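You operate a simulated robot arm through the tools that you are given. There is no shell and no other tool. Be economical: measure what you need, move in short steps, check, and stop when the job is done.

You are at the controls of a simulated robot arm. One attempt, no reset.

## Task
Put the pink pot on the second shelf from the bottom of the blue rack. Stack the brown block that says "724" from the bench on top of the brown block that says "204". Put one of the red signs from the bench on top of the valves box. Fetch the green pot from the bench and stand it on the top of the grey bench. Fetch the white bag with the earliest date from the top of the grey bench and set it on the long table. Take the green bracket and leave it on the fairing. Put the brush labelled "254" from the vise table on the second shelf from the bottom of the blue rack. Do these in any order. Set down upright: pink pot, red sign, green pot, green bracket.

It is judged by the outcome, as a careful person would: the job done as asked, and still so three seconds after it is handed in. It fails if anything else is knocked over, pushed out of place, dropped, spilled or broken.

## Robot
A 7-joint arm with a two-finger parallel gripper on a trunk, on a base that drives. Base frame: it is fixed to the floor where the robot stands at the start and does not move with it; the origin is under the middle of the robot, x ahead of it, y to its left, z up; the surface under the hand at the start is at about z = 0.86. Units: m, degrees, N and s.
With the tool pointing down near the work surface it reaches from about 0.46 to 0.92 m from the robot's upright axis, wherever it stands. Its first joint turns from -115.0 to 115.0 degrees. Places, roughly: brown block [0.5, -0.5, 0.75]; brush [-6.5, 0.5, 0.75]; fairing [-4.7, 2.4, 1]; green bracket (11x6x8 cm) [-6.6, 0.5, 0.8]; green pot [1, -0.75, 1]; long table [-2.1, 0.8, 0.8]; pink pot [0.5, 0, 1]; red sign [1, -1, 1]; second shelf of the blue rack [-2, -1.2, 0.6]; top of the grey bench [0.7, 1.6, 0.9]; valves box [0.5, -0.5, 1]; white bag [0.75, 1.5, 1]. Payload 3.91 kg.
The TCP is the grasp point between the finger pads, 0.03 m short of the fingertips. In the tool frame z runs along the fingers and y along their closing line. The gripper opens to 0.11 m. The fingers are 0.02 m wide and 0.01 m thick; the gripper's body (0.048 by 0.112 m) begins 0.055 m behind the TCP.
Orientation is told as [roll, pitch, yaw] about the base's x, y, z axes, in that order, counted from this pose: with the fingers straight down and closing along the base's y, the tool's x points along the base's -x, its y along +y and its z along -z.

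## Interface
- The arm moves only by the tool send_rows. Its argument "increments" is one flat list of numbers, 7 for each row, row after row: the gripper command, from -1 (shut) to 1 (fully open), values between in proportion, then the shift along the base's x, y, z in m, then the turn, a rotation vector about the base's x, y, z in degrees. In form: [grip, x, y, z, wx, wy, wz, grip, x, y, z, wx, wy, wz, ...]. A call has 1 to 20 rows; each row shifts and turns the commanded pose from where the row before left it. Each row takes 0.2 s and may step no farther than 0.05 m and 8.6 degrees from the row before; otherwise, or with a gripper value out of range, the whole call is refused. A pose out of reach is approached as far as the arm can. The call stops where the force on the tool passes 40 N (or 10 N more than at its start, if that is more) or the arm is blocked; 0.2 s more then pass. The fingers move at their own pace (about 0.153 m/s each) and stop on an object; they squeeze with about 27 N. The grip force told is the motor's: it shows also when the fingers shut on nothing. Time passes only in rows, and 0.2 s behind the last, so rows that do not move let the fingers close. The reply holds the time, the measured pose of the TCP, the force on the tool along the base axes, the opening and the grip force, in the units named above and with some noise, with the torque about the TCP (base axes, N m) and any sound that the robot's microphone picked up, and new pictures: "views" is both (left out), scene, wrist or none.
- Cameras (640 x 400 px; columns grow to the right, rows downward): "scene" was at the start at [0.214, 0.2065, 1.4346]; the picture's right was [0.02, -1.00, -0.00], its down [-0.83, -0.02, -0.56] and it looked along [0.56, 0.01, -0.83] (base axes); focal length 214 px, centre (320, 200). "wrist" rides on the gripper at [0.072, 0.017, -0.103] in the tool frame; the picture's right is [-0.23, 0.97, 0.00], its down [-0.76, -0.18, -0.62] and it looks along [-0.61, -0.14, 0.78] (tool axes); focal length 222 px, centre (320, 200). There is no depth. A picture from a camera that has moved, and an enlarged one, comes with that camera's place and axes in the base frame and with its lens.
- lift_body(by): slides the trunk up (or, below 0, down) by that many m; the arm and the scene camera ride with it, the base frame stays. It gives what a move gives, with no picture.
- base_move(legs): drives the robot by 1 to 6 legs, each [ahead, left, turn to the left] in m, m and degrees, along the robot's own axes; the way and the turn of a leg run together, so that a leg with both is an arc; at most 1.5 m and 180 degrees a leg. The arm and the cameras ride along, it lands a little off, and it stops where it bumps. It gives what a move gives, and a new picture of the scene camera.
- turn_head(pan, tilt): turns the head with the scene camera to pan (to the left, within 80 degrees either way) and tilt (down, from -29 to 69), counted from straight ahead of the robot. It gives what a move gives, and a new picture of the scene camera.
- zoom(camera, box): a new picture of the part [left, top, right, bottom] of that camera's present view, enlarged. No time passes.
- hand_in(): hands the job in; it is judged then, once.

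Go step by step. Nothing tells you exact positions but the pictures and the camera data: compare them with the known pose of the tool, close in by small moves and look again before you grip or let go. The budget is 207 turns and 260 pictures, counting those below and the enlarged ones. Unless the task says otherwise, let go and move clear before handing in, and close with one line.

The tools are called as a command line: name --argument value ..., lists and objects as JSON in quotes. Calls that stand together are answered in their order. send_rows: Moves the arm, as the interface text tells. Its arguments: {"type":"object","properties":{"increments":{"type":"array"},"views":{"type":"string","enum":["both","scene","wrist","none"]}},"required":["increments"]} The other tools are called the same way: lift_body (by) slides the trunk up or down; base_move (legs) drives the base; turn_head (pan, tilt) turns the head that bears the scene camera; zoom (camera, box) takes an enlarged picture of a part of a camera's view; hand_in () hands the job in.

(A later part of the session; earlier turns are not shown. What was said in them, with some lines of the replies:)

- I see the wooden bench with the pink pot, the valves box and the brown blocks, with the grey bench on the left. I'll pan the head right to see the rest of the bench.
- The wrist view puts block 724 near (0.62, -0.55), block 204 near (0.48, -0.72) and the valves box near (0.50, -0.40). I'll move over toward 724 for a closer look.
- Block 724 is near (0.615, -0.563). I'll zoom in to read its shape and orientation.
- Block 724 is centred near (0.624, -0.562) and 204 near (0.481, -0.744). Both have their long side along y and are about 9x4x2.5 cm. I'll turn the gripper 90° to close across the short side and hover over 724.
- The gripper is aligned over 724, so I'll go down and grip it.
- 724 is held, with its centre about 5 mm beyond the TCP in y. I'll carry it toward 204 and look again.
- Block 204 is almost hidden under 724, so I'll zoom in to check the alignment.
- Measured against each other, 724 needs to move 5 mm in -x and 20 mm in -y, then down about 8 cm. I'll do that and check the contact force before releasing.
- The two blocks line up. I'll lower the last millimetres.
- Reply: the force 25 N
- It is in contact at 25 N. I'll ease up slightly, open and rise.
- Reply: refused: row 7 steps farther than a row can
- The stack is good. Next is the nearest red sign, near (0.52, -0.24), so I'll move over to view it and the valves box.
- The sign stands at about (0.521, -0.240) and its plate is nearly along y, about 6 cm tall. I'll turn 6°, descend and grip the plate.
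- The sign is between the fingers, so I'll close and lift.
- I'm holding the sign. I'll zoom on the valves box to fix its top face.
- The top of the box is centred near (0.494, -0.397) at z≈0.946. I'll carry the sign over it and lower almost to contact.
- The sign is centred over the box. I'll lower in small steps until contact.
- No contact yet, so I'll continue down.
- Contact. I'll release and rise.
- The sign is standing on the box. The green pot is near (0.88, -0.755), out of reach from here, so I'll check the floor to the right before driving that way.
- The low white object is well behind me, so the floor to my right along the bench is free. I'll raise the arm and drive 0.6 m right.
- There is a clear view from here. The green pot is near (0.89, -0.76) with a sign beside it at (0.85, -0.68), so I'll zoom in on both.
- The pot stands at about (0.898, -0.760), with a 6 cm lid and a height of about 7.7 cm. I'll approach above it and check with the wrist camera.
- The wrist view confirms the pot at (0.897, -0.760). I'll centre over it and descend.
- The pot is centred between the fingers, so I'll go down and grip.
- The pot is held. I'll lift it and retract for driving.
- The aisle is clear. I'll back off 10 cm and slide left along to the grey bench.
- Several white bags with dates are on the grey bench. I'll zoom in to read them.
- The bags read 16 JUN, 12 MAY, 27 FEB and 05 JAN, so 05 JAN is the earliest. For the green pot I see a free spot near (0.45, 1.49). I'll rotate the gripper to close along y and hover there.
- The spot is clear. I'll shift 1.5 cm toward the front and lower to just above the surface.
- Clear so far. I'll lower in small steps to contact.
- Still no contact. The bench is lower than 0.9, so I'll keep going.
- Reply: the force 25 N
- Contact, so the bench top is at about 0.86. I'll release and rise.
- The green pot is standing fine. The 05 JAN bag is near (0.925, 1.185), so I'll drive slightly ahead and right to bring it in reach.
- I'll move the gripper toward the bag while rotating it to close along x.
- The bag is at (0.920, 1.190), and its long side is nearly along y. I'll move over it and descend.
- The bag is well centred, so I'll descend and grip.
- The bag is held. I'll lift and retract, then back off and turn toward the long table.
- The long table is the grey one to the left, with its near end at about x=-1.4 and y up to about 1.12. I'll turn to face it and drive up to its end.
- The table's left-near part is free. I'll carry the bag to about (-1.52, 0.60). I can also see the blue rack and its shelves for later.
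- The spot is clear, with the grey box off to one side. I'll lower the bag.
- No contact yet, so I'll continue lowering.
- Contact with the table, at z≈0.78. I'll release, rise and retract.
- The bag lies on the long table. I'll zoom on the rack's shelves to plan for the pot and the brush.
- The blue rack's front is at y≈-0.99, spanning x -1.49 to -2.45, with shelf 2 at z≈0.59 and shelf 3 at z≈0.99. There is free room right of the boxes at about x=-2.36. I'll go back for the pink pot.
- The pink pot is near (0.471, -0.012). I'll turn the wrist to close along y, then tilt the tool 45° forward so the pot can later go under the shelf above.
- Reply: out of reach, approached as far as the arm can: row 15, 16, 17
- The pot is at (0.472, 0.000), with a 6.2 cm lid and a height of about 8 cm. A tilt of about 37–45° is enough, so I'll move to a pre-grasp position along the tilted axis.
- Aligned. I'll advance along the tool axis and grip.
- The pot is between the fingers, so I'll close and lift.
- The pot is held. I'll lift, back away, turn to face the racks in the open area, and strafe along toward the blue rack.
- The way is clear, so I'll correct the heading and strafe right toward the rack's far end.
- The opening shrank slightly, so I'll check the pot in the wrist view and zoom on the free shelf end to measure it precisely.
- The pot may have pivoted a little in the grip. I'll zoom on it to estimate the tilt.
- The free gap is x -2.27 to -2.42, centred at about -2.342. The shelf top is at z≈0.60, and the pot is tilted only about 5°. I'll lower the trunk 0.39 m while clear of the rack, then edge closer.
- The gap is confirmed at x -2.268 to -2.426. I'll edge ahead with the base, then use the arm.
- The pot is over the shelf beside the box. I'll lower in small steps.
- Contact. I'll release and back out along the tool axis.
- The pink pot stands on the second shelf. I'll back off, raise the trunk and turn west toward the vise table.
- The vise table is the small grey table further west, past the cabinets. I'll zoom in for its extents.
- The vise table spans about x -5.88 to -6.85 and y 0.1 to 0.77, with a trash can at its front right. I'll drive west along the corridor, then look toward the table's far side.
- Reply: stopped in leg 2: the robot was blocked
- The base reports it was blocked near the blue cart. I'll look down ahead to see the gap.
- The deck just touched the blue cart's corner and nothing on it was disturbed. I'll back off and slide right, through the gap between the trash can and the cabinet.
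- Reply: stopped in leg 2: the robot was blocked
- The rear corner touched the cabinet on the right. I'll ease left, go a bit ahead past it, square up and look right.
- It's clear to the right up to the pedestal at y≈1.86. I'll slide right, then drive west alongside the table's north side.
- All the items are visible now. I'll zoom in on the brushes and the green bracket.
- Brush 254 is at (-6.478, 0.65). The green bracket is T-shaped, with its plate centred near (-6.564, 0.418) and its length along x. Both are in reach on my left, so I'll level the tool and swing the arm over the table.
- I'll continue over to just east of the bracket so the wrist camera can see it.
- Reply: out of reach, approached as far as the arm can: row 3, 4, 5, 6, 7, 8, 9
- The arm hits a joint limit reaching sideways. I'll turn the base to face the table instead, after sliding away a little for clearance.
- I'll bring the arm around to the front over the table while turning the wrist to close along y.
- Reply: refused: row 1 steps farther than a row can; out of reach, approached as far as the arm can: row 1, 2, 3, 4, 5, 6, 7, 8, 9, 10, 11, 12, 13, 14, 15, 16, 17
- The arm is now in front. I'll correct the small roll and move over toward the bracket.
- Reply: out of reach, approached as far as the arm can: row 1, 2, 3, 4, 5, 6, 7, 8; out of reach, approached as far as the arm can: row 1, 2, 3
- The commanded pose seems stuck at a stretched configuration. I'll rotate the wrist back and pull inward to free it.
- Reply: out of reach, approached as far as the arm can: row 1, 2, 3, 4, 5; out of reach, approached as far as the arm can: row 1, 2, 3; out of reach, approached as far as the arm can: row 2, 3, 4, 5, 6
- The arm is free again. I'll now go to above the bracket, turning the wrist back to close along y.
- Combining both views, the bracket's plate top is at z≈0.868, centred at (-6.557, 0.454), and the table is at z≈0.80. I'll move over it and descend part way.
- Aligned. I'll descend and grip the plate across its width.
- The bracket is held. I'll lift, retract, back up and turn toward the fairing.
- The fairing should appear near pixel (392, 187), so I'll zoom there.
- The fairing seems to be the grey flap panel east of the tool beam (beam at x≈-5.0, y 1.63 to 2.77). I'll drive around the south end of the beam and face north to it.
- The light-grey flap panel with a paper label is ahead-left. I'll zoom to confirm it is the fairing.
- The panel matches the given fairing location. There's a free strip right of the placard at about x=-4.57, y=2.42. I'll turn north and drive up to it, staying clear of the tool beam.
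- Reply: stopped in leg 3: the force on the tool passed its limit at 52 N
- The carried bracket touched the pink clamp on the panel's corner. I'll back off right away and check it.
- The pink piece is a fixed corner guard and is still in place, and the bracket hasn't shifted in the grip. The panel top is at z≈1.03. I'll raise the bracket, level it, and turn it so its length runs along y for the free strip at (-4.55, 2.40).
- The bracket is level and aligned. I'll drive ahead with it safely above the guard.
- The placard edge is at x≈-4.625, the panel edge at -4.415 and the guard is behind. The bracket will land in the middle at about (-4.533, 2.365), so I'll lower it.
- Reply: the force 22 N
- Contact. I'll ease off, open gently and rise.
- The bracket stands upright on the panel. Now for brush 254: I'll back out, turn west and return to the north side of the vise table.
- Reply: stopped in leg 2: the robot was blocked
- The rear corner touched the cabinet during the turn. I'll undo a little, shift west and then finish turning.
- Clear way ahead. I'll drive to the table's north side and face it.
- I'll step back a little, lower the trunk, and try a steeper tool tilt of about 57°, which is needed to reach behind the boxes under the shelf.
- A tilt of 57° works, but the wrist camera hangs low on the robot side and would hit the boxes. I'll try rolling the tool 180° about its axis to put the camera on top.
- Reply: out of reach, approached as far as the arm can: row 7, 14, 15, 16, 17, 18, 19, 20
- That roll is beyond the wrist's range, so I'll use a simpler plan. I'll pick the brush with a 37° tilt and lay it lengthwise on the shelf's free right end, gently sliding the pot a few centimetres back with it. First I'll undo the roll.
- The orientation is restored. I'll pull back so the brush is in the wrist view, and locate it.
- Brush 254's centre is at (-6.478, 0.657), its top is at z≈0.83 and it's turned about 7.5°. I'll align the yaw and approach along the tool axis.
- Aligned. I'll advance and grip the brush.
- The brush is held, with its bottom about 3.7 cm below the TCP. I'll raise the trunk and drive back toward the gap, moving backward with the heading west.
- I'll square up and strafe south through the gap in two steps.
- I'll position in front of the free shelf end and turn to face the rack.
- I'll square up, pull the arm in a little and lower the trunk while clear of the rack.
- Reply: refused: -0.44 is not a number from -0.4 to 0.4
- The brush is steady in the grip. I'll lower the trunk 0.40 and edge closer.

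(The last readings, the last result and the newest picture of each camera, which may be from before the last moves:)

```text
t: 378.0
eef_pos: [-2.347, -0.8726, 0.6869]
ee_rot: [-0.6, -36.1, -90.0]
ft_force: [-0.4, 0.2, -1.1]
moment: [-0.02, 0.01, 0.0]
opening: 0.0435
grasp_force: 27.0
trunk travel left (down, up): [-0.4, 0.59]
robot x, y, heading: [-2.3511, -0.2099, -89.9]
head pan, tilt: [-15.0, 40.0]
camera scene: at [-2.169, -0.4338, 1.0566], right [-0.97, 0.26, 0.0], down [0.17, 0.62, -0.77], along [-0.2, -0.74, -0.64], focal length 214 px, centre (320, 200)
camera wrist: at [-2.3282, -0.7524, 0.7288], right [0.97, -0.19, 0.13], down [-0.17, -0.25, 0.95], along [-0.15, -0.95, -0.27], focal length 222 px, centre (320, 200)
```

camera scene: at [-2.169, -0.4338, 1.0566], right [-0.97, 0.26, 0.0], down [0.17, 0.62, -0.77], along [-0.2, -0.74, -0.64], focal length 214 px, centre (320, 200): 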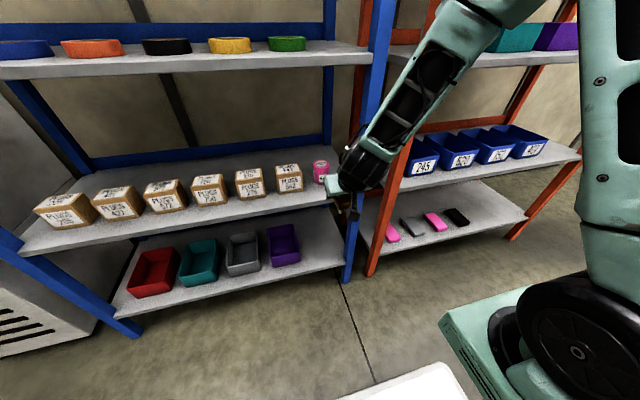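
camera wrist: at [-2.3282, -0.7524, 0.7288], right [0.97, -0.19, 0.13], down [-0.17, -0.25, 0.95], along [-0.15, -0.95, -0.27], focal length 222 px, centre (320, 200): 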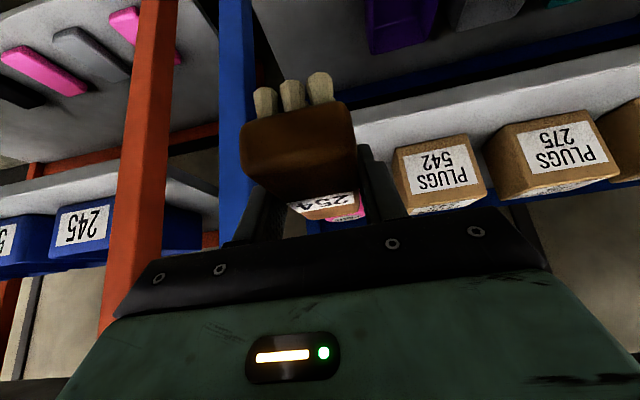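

I'll zoom to see the pot relative to the brush.

zoom --camera "scene" --box '[270, 140, 370, 220]'

```text
5.00 times, centred on (320, 180) of scene
camera zoom: at [-2.169, -0.4338, 1.0566], right [-0.97, 0.26, 0.0], down [0.17, 0.62, -0.77], along [-0.2, -0.74, -0.64], focal length 1072 px, centre (320, 300)
```

zoom: 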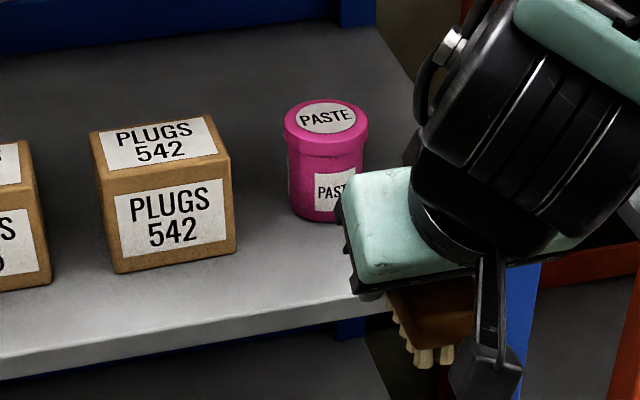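

The pot is centred at (-2.343, -1.058) and the shelf edge is at y≈-0.962. I'll move in with the brush just above shelf height, then lower before pushing.

base_move --legs '[[0.075, 0, 0]]'

send_rows --increments '[-1, 0, 0, -0.015, 0, 0, 0, -1, 0, 0, -0.015, 0, 0, 0, -1, 0, 0, -0.006, 0, 0, 0, -1, 0, 0, 0, 0, 0, 0]' --views "both"

zoom --camera "scene" --box '[270, 110, 390, 210]'

```text
t: 379.1
eef_pos: [-2.3459, -0.9478, 0.6871]
ee_rot: [-0.5, -36.0, -90.1]
ft_force: [0.1, -0.6, -0.9]
moment: [-0.03, -0.01, -0.02]
opening: 0.0436
grasp_force: 27.3
trunk travel left (down, up): [-0.4, 0.59]
robot x, y, heading: [-2.35, -0.2819, -90.1]
head pan, tilt: [-15.0, 40.0]
camera scene: at [-2.169, -0.5093, 1.0566], right [-0.97, 0.26, 0.0], down [0.17, 0.62, -0.77], along [-0.2, -0.74, -0.64], focal length 214 px, centre (320, 200)
```

scene: 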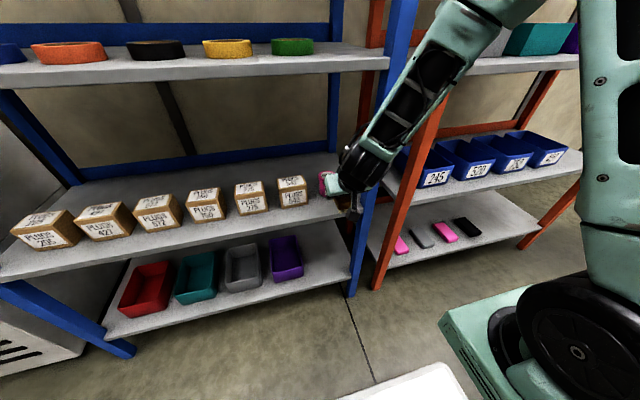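

```text
t: 380.1
eef_pos: [-2.3485, -0.9474, 0.651]
ee_rot: [-0.6, -36.1, -90.0]
ft_force: [-0.5, 0.4, -1.4]
moment: [-0.01, -0.03, 0.01]
opening: 0.0436
grasp_force: 27.2
trunk travel left (down, up): [-0.4, 0.59]
robot x, y, heading: [-2.3511, -0.2846, -89.9]
head pan, tilt: [-15.0, 40.0]
camera scene: at [-2.169, -0.5093, 1.0566], right [-0.97, 0.26, 0.0], down [0.17, 0.62, -0.77], along [-0.2, -0.74, -0.64], focal length 214 px, centre (320, 200)
camera wrist: at [-2.3293, -0.8277, 0.6925], right [0.97, -0.19, 0.13], down [-0.17, -0.25, 0.95], along [-0.15, -0.95, -0.27], focal length 222 px, centre (320, 200)
```

scene: 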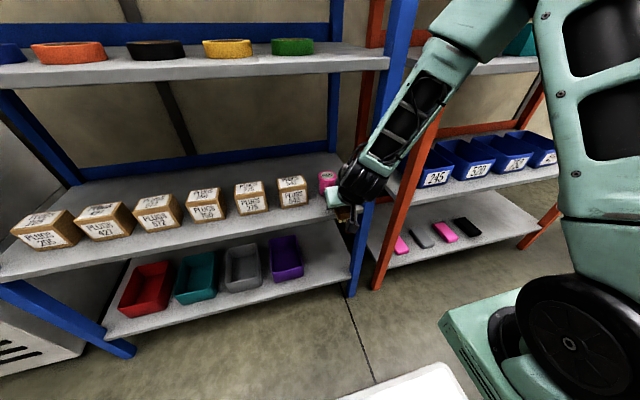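
wrist: 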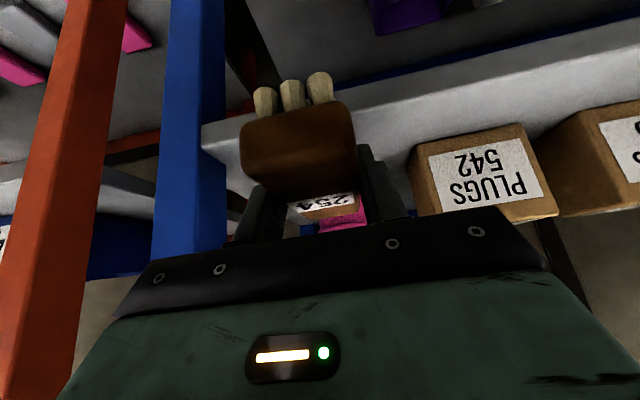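

```text
4.00 times, centred on (330, 160) of scene
camera zoom: at [-2.169, -0.5093, 1.0566], right [-0.97, 0.26, 0.0], down [0.17, 0.62, -0.77], along [-0.2, -0.74, -0.64], focal length 858 px, centre (280, 360)
```

zoom: 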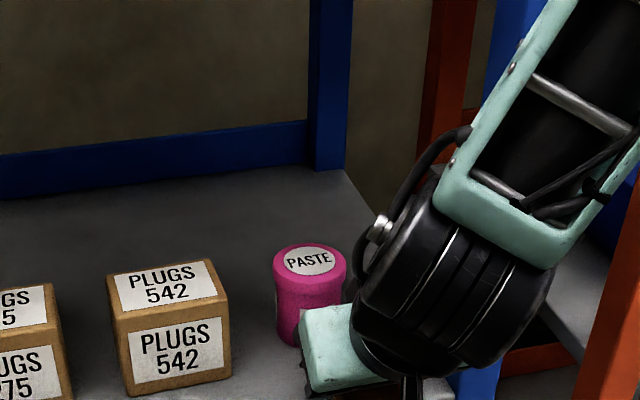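

The brush is just above the shelf and in front of the pot. I'll lower to just clear of the surface and push slowly.

send_rows --increments '[-1, 0.003, 0, -0.004, 0, 0, 0, -1, 0, 0, -0.003, 0, 0, 0, -1, 0, -0.01, 0, 0, 0, 0, -1, 0, -0.01, 0, 0, 0, 0, -1, 0, -0.01, 0, 0, 0, 0, -1, 0, 0, 0, 0, 0, 0]' --views "wrist"

zoom --camera "scene" --box '[270, 110, 390, 210]'

```text
t: 381.5
eef_pos: [-2.3438, -0.9771, 0.6464]
ee_rot: [-0.6, -36.0, -90.0]
ft_force: [0.1, -0.1, -0.9]
moment: [0.0, 0.02, -0.02]
opening: 0.0434
grasp_force: 27.4
trunk travel left (down, up): [-0.4, 0.59]
robot x, y, heading: [-2.3551, -0.2809, -90.1]
head pan, tilt: [-15.0, 40.0]
camera wrist: at [-2.3258, -0.8582, 0.6862], right [0.97, -0.19, 0.13], down [-0.17, -0.25, 0.95], along [-0.15, -0.95, -0.27], focal length 222 px, centre (320, 200)
```

wrist: 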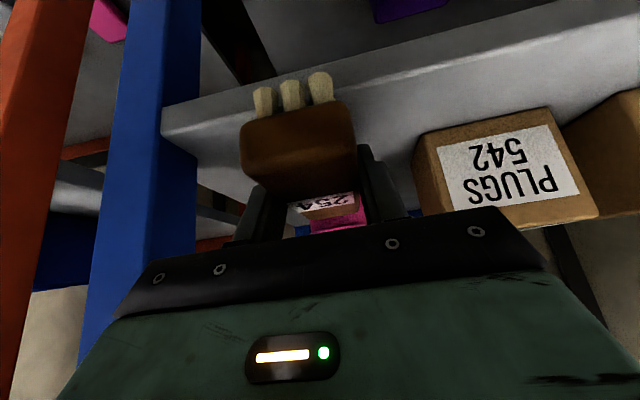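

```text
4.00 times, centred on (330, 160) of scene
camera zoom: at [-2.169, -0.5093, 1.0566], right [-0.97, 0.26, 0.0], down [0.17, 0.62, -0.77], along [-0.2, -0.74, -0.64], focal length 858 px, centre (280, 360)
```

zoom: 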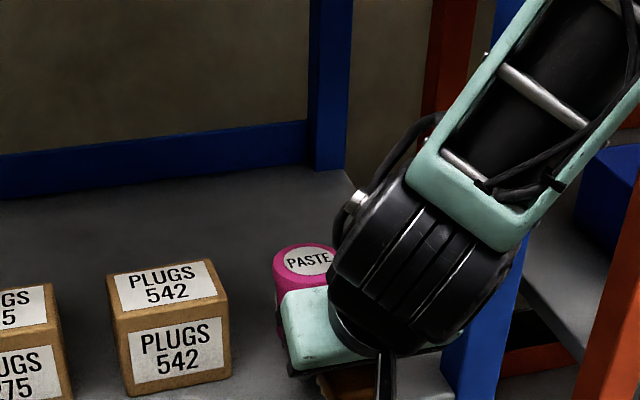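

send_rows --increments '[-1, 0, -0.008, 0, 0, 0, 0, -1, 0, -0.008, 0, 0, 0, 0, -1, 0, -0.008, 0, 0, 0, 0, -1, 0, -0.008, 0, 0, 0, 0, -1, 0, -0.007, 0, 0, 0, 0, -1, 0, -0.006, 0, 0, 0, 0, -1, 0, 0, 0, 0, 0, 0]' --views "wrist"

zoom --camera "scene" --box '[270, 110, 390, 210]'

```text
t: 383.1
eef_pos: [-2.3443, -1.0229, 0.6443]
ee_rot: [-0.6, -36.1, -89.8]
ft_force: [-0.6, 0.7, -1.5]
moment: [0.01, 0.0, 0.0]
opening: 0.0438
grasp_force: 26.7
trunk travel left (down, up): [-0.4, 0.59]
robot x, y, heading: [-2.353, -0.2854, -90.0]
head pan, tilt: [-15.0, 40.0]
camera wrist: at [-2.3248, -0.9034, 0.6858], right [0.97, -0.19, 0.13], down [-0.17, -0.25, 0.95], along [-0.15, -0.95, -0.27], focal length 222 px, centre (320, 200)
```

wrist: 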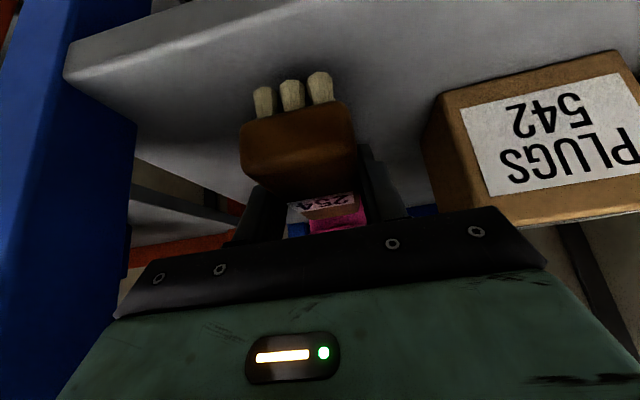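

```text
4.00 times, centred on (330, 160) of scene
camera zoom: at [-2.169, -0.5093, 1.0566], right [-0.97, 0.26, 0.0], down [0.17, 0.62, -0.77], along [-0.2, -0.74, -0.64], focal length 858 px, centre (280, 360)
```

zoom: 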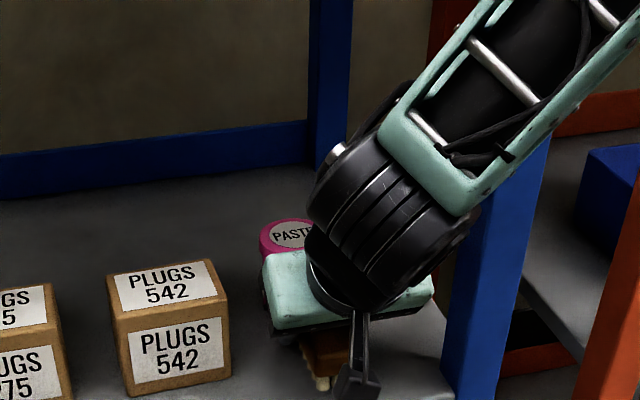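

The pot slid back upright. I'll go 8 mm further, then lower the brush to contact.

send_rows --increments '[-1, 0, -0.008, 0, 0, 0, 0, -1, 0, 0, -0.003, 0, 0, 0, -1, 0, 0, -0.003, 0, 0, 0, -1, 0, 0, -0.003, 0, 0, 0, -1, 0, 0, 0, 0, 0, 0]' --views "none"

```text
t: 384.3
eef_pos: [-2.3439, -1.0297, 0.6363]
ee_rot: [-0.6, -36.0, -89.9]
ft_force: [-0.2, -0.2, -1.8]
moment: [0.01, 0.02, -0.01]
opening: 0.0437
grasp_force: 27.3
trunk travel left (down, up): [-0.4, 0.59]
robot x, y, heading: [-2.3458, -0.2857, -90.2]
head pan, tilt: [-15.0, 40.0]
```

send_rows --increments '[-1, 0, 0, -0.003, 0, 0, 0, -1, 0, 0, -0.003, 0, 0, 0, -1, 0, 0, -0.003, 0, 0, 0, -1, 0, 0, 0, 0, 0, 0]' --views "none"

```text
t: 385.3
eef_pos: [-2.344, -1.0321, 0.6308]
ee_rot: [-0.5, -36.6, -90.0]
ft_force: [-1.0, 1.7, 40.8]
moment: [0.31, -0.55, -0.12]
opening: 0.0436
grasp_force: 26.8
trunk travel left (down, up): [-0.4, 0.59]
robot x, y, heading: [-2.3546, -0.2874, -90.0]
head pan, tilt: [-15.0, 40.0]
```

Firm contact. I'll ease off, open a little and back out along the tool axis.

send_rows --increments '[-1, 0, 0, 0.004, 0, 0, 0, 0, 0, 0, 0, 0, 0, 0, 0.2, 0, 0, 0, 0, 0, 0, 0.2, 0, 0, 0, 0, 0, 0, 0.2, 0, 0.012, 0.016, 0, 0, 0, 0.2, 0, 0.018, 0.024, 0, 0, 0, 0.2, 0, 0.03, 0.02, 0, 0, 0, 0.2, 0, 0.04, 0, 0, 0, 0, 0.2, 0, 0.045, 0, 0, 0, 0, 0.2, 0, 0.02, 0, 0, 0, 0]' --views "both"

zoom --camera "scene" --box '[270, 110, 390, 210]'

```text
t: 387.5
eef_pos: [-2.3403, -0.8697, 0.6934]
ee_rot: [-0.7, -36.0, -89.9]
ft_force: [-0.3, -1.2, 0.7]
moment: [-0.04, -0.03, -0.02]
opening: 0.066
grasp_force: 0.1
out of reach, approached as far as the arm can: row 10
trunk travel left (down, up): [-0.4, 0.59]
robot x, y, heading: [-2.3526, -0.2874, -90.0]
head pan, tilt: [-15.0, 40.0]
camera scene: at [-2.169, -0.5094, 1.0566], right [-0.97, 0.26, 0.0], down [0.17, 0.62, -0.77], along [-0.2, -0.74, -0.64], focal length 214 px, centre (320, 200)
camera wrist: at [-2.3207, -0.7504, 0.7345], right [0.97, -0.19, 0.12], down [-0.17, -0.25, 0.95], along [-0.15, -0.95, -0.27], focal length 222 px, centre (320, 200)
```

scene: 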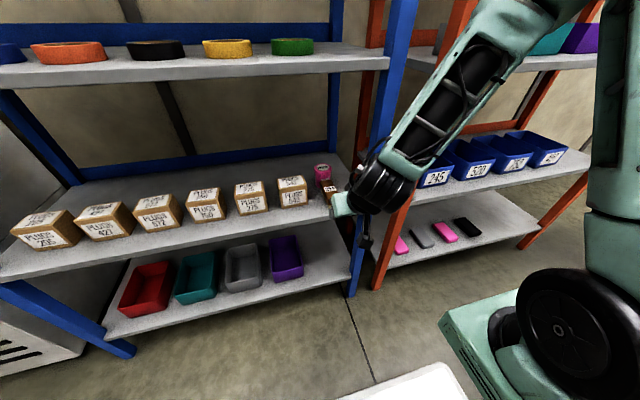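
wrist: 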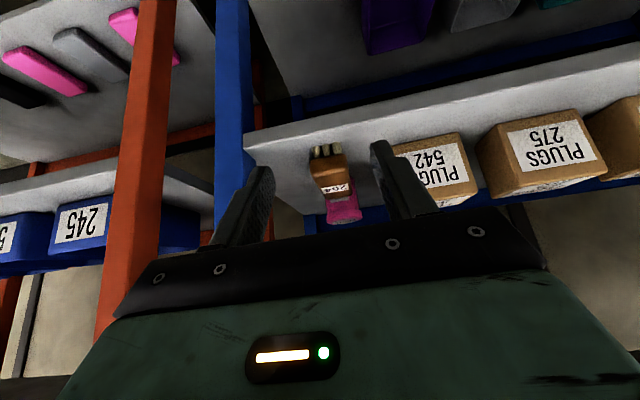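

```text
4.00 times, centred on (330, 160) of scene
camera zoom: at [-2.169, -0.5094, 1.0566], right [-0.97, 0.26, 0.0], down [0.17, 0.62, -0.77], along [-0.2, -0.74, -0.64], focal length 858 px, centre (280, 360)
```

zoom: 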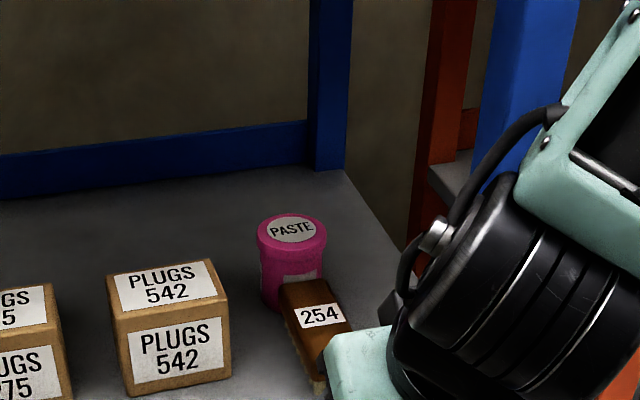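

Both the brush and the pot sit on the second shelf. I'll back off for a clear final look.

base_move --legs '[[-0.18, 0, 0]]'

zoom --camera "scene" --box '[220, 90, 400, 240]'

```text
t: 389.0
eef_pos: [-2.3373, -0.6907, 0.693]
ee_rot: [-0.7, -36.0, -89.8]
ft_force: [0.6, 0.3, -0.5]
moment: [0.0, -0.01, -0.01]
opening: 0.0658
grasp_force: 0.1
trunk travel left (down, up): [-0.4, 0.59]
robot x, y, heading: [-2.3517, -0.1053, -89.5]
head pan, tilt: [-15.0, 40.0]
camera scene: at [-2.1683, -0.328, 1.0566], right [-0.97, 0.26, 0.0], down [0.16, 0.62, -0.77], along [-0.2, -0.74, -0.64], focal length 214 px, centre (320, 200)
```

scene: 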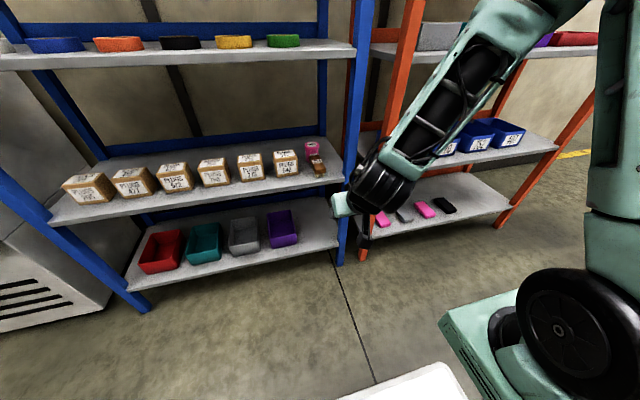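

```text
2.67 times, centred on (310, 165) of scene
camera zoom: at [-2.1683, -0.328, 1.0566], right [-0.97, 0.26, 0.0], down [0.16, 0.62, -0.77], along [-0.2, -0.74, -0.64], focal length 572 px, centre (347, 293)
```

zoom: 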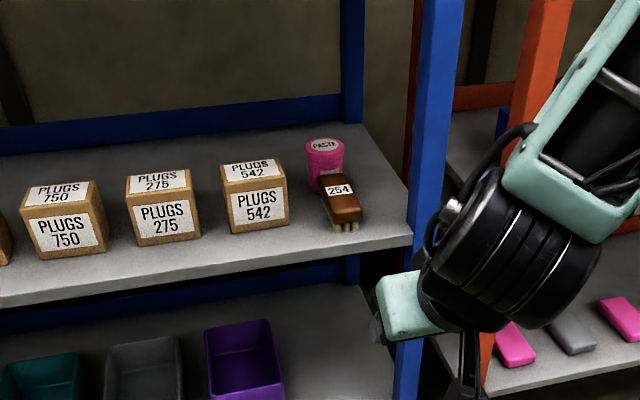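

All seven placements are done: the pot and brush 254 sit on the second shelf, and the robot is clear of everything. I'm handing in now.

hand_in

```text
The job is handed in.
```

I placed all seven items as asked and handed the job in. On the way the robot touched the blue cart, the wood-topped cabinet (twice) and a pink corner guard, and none of them looked moved.
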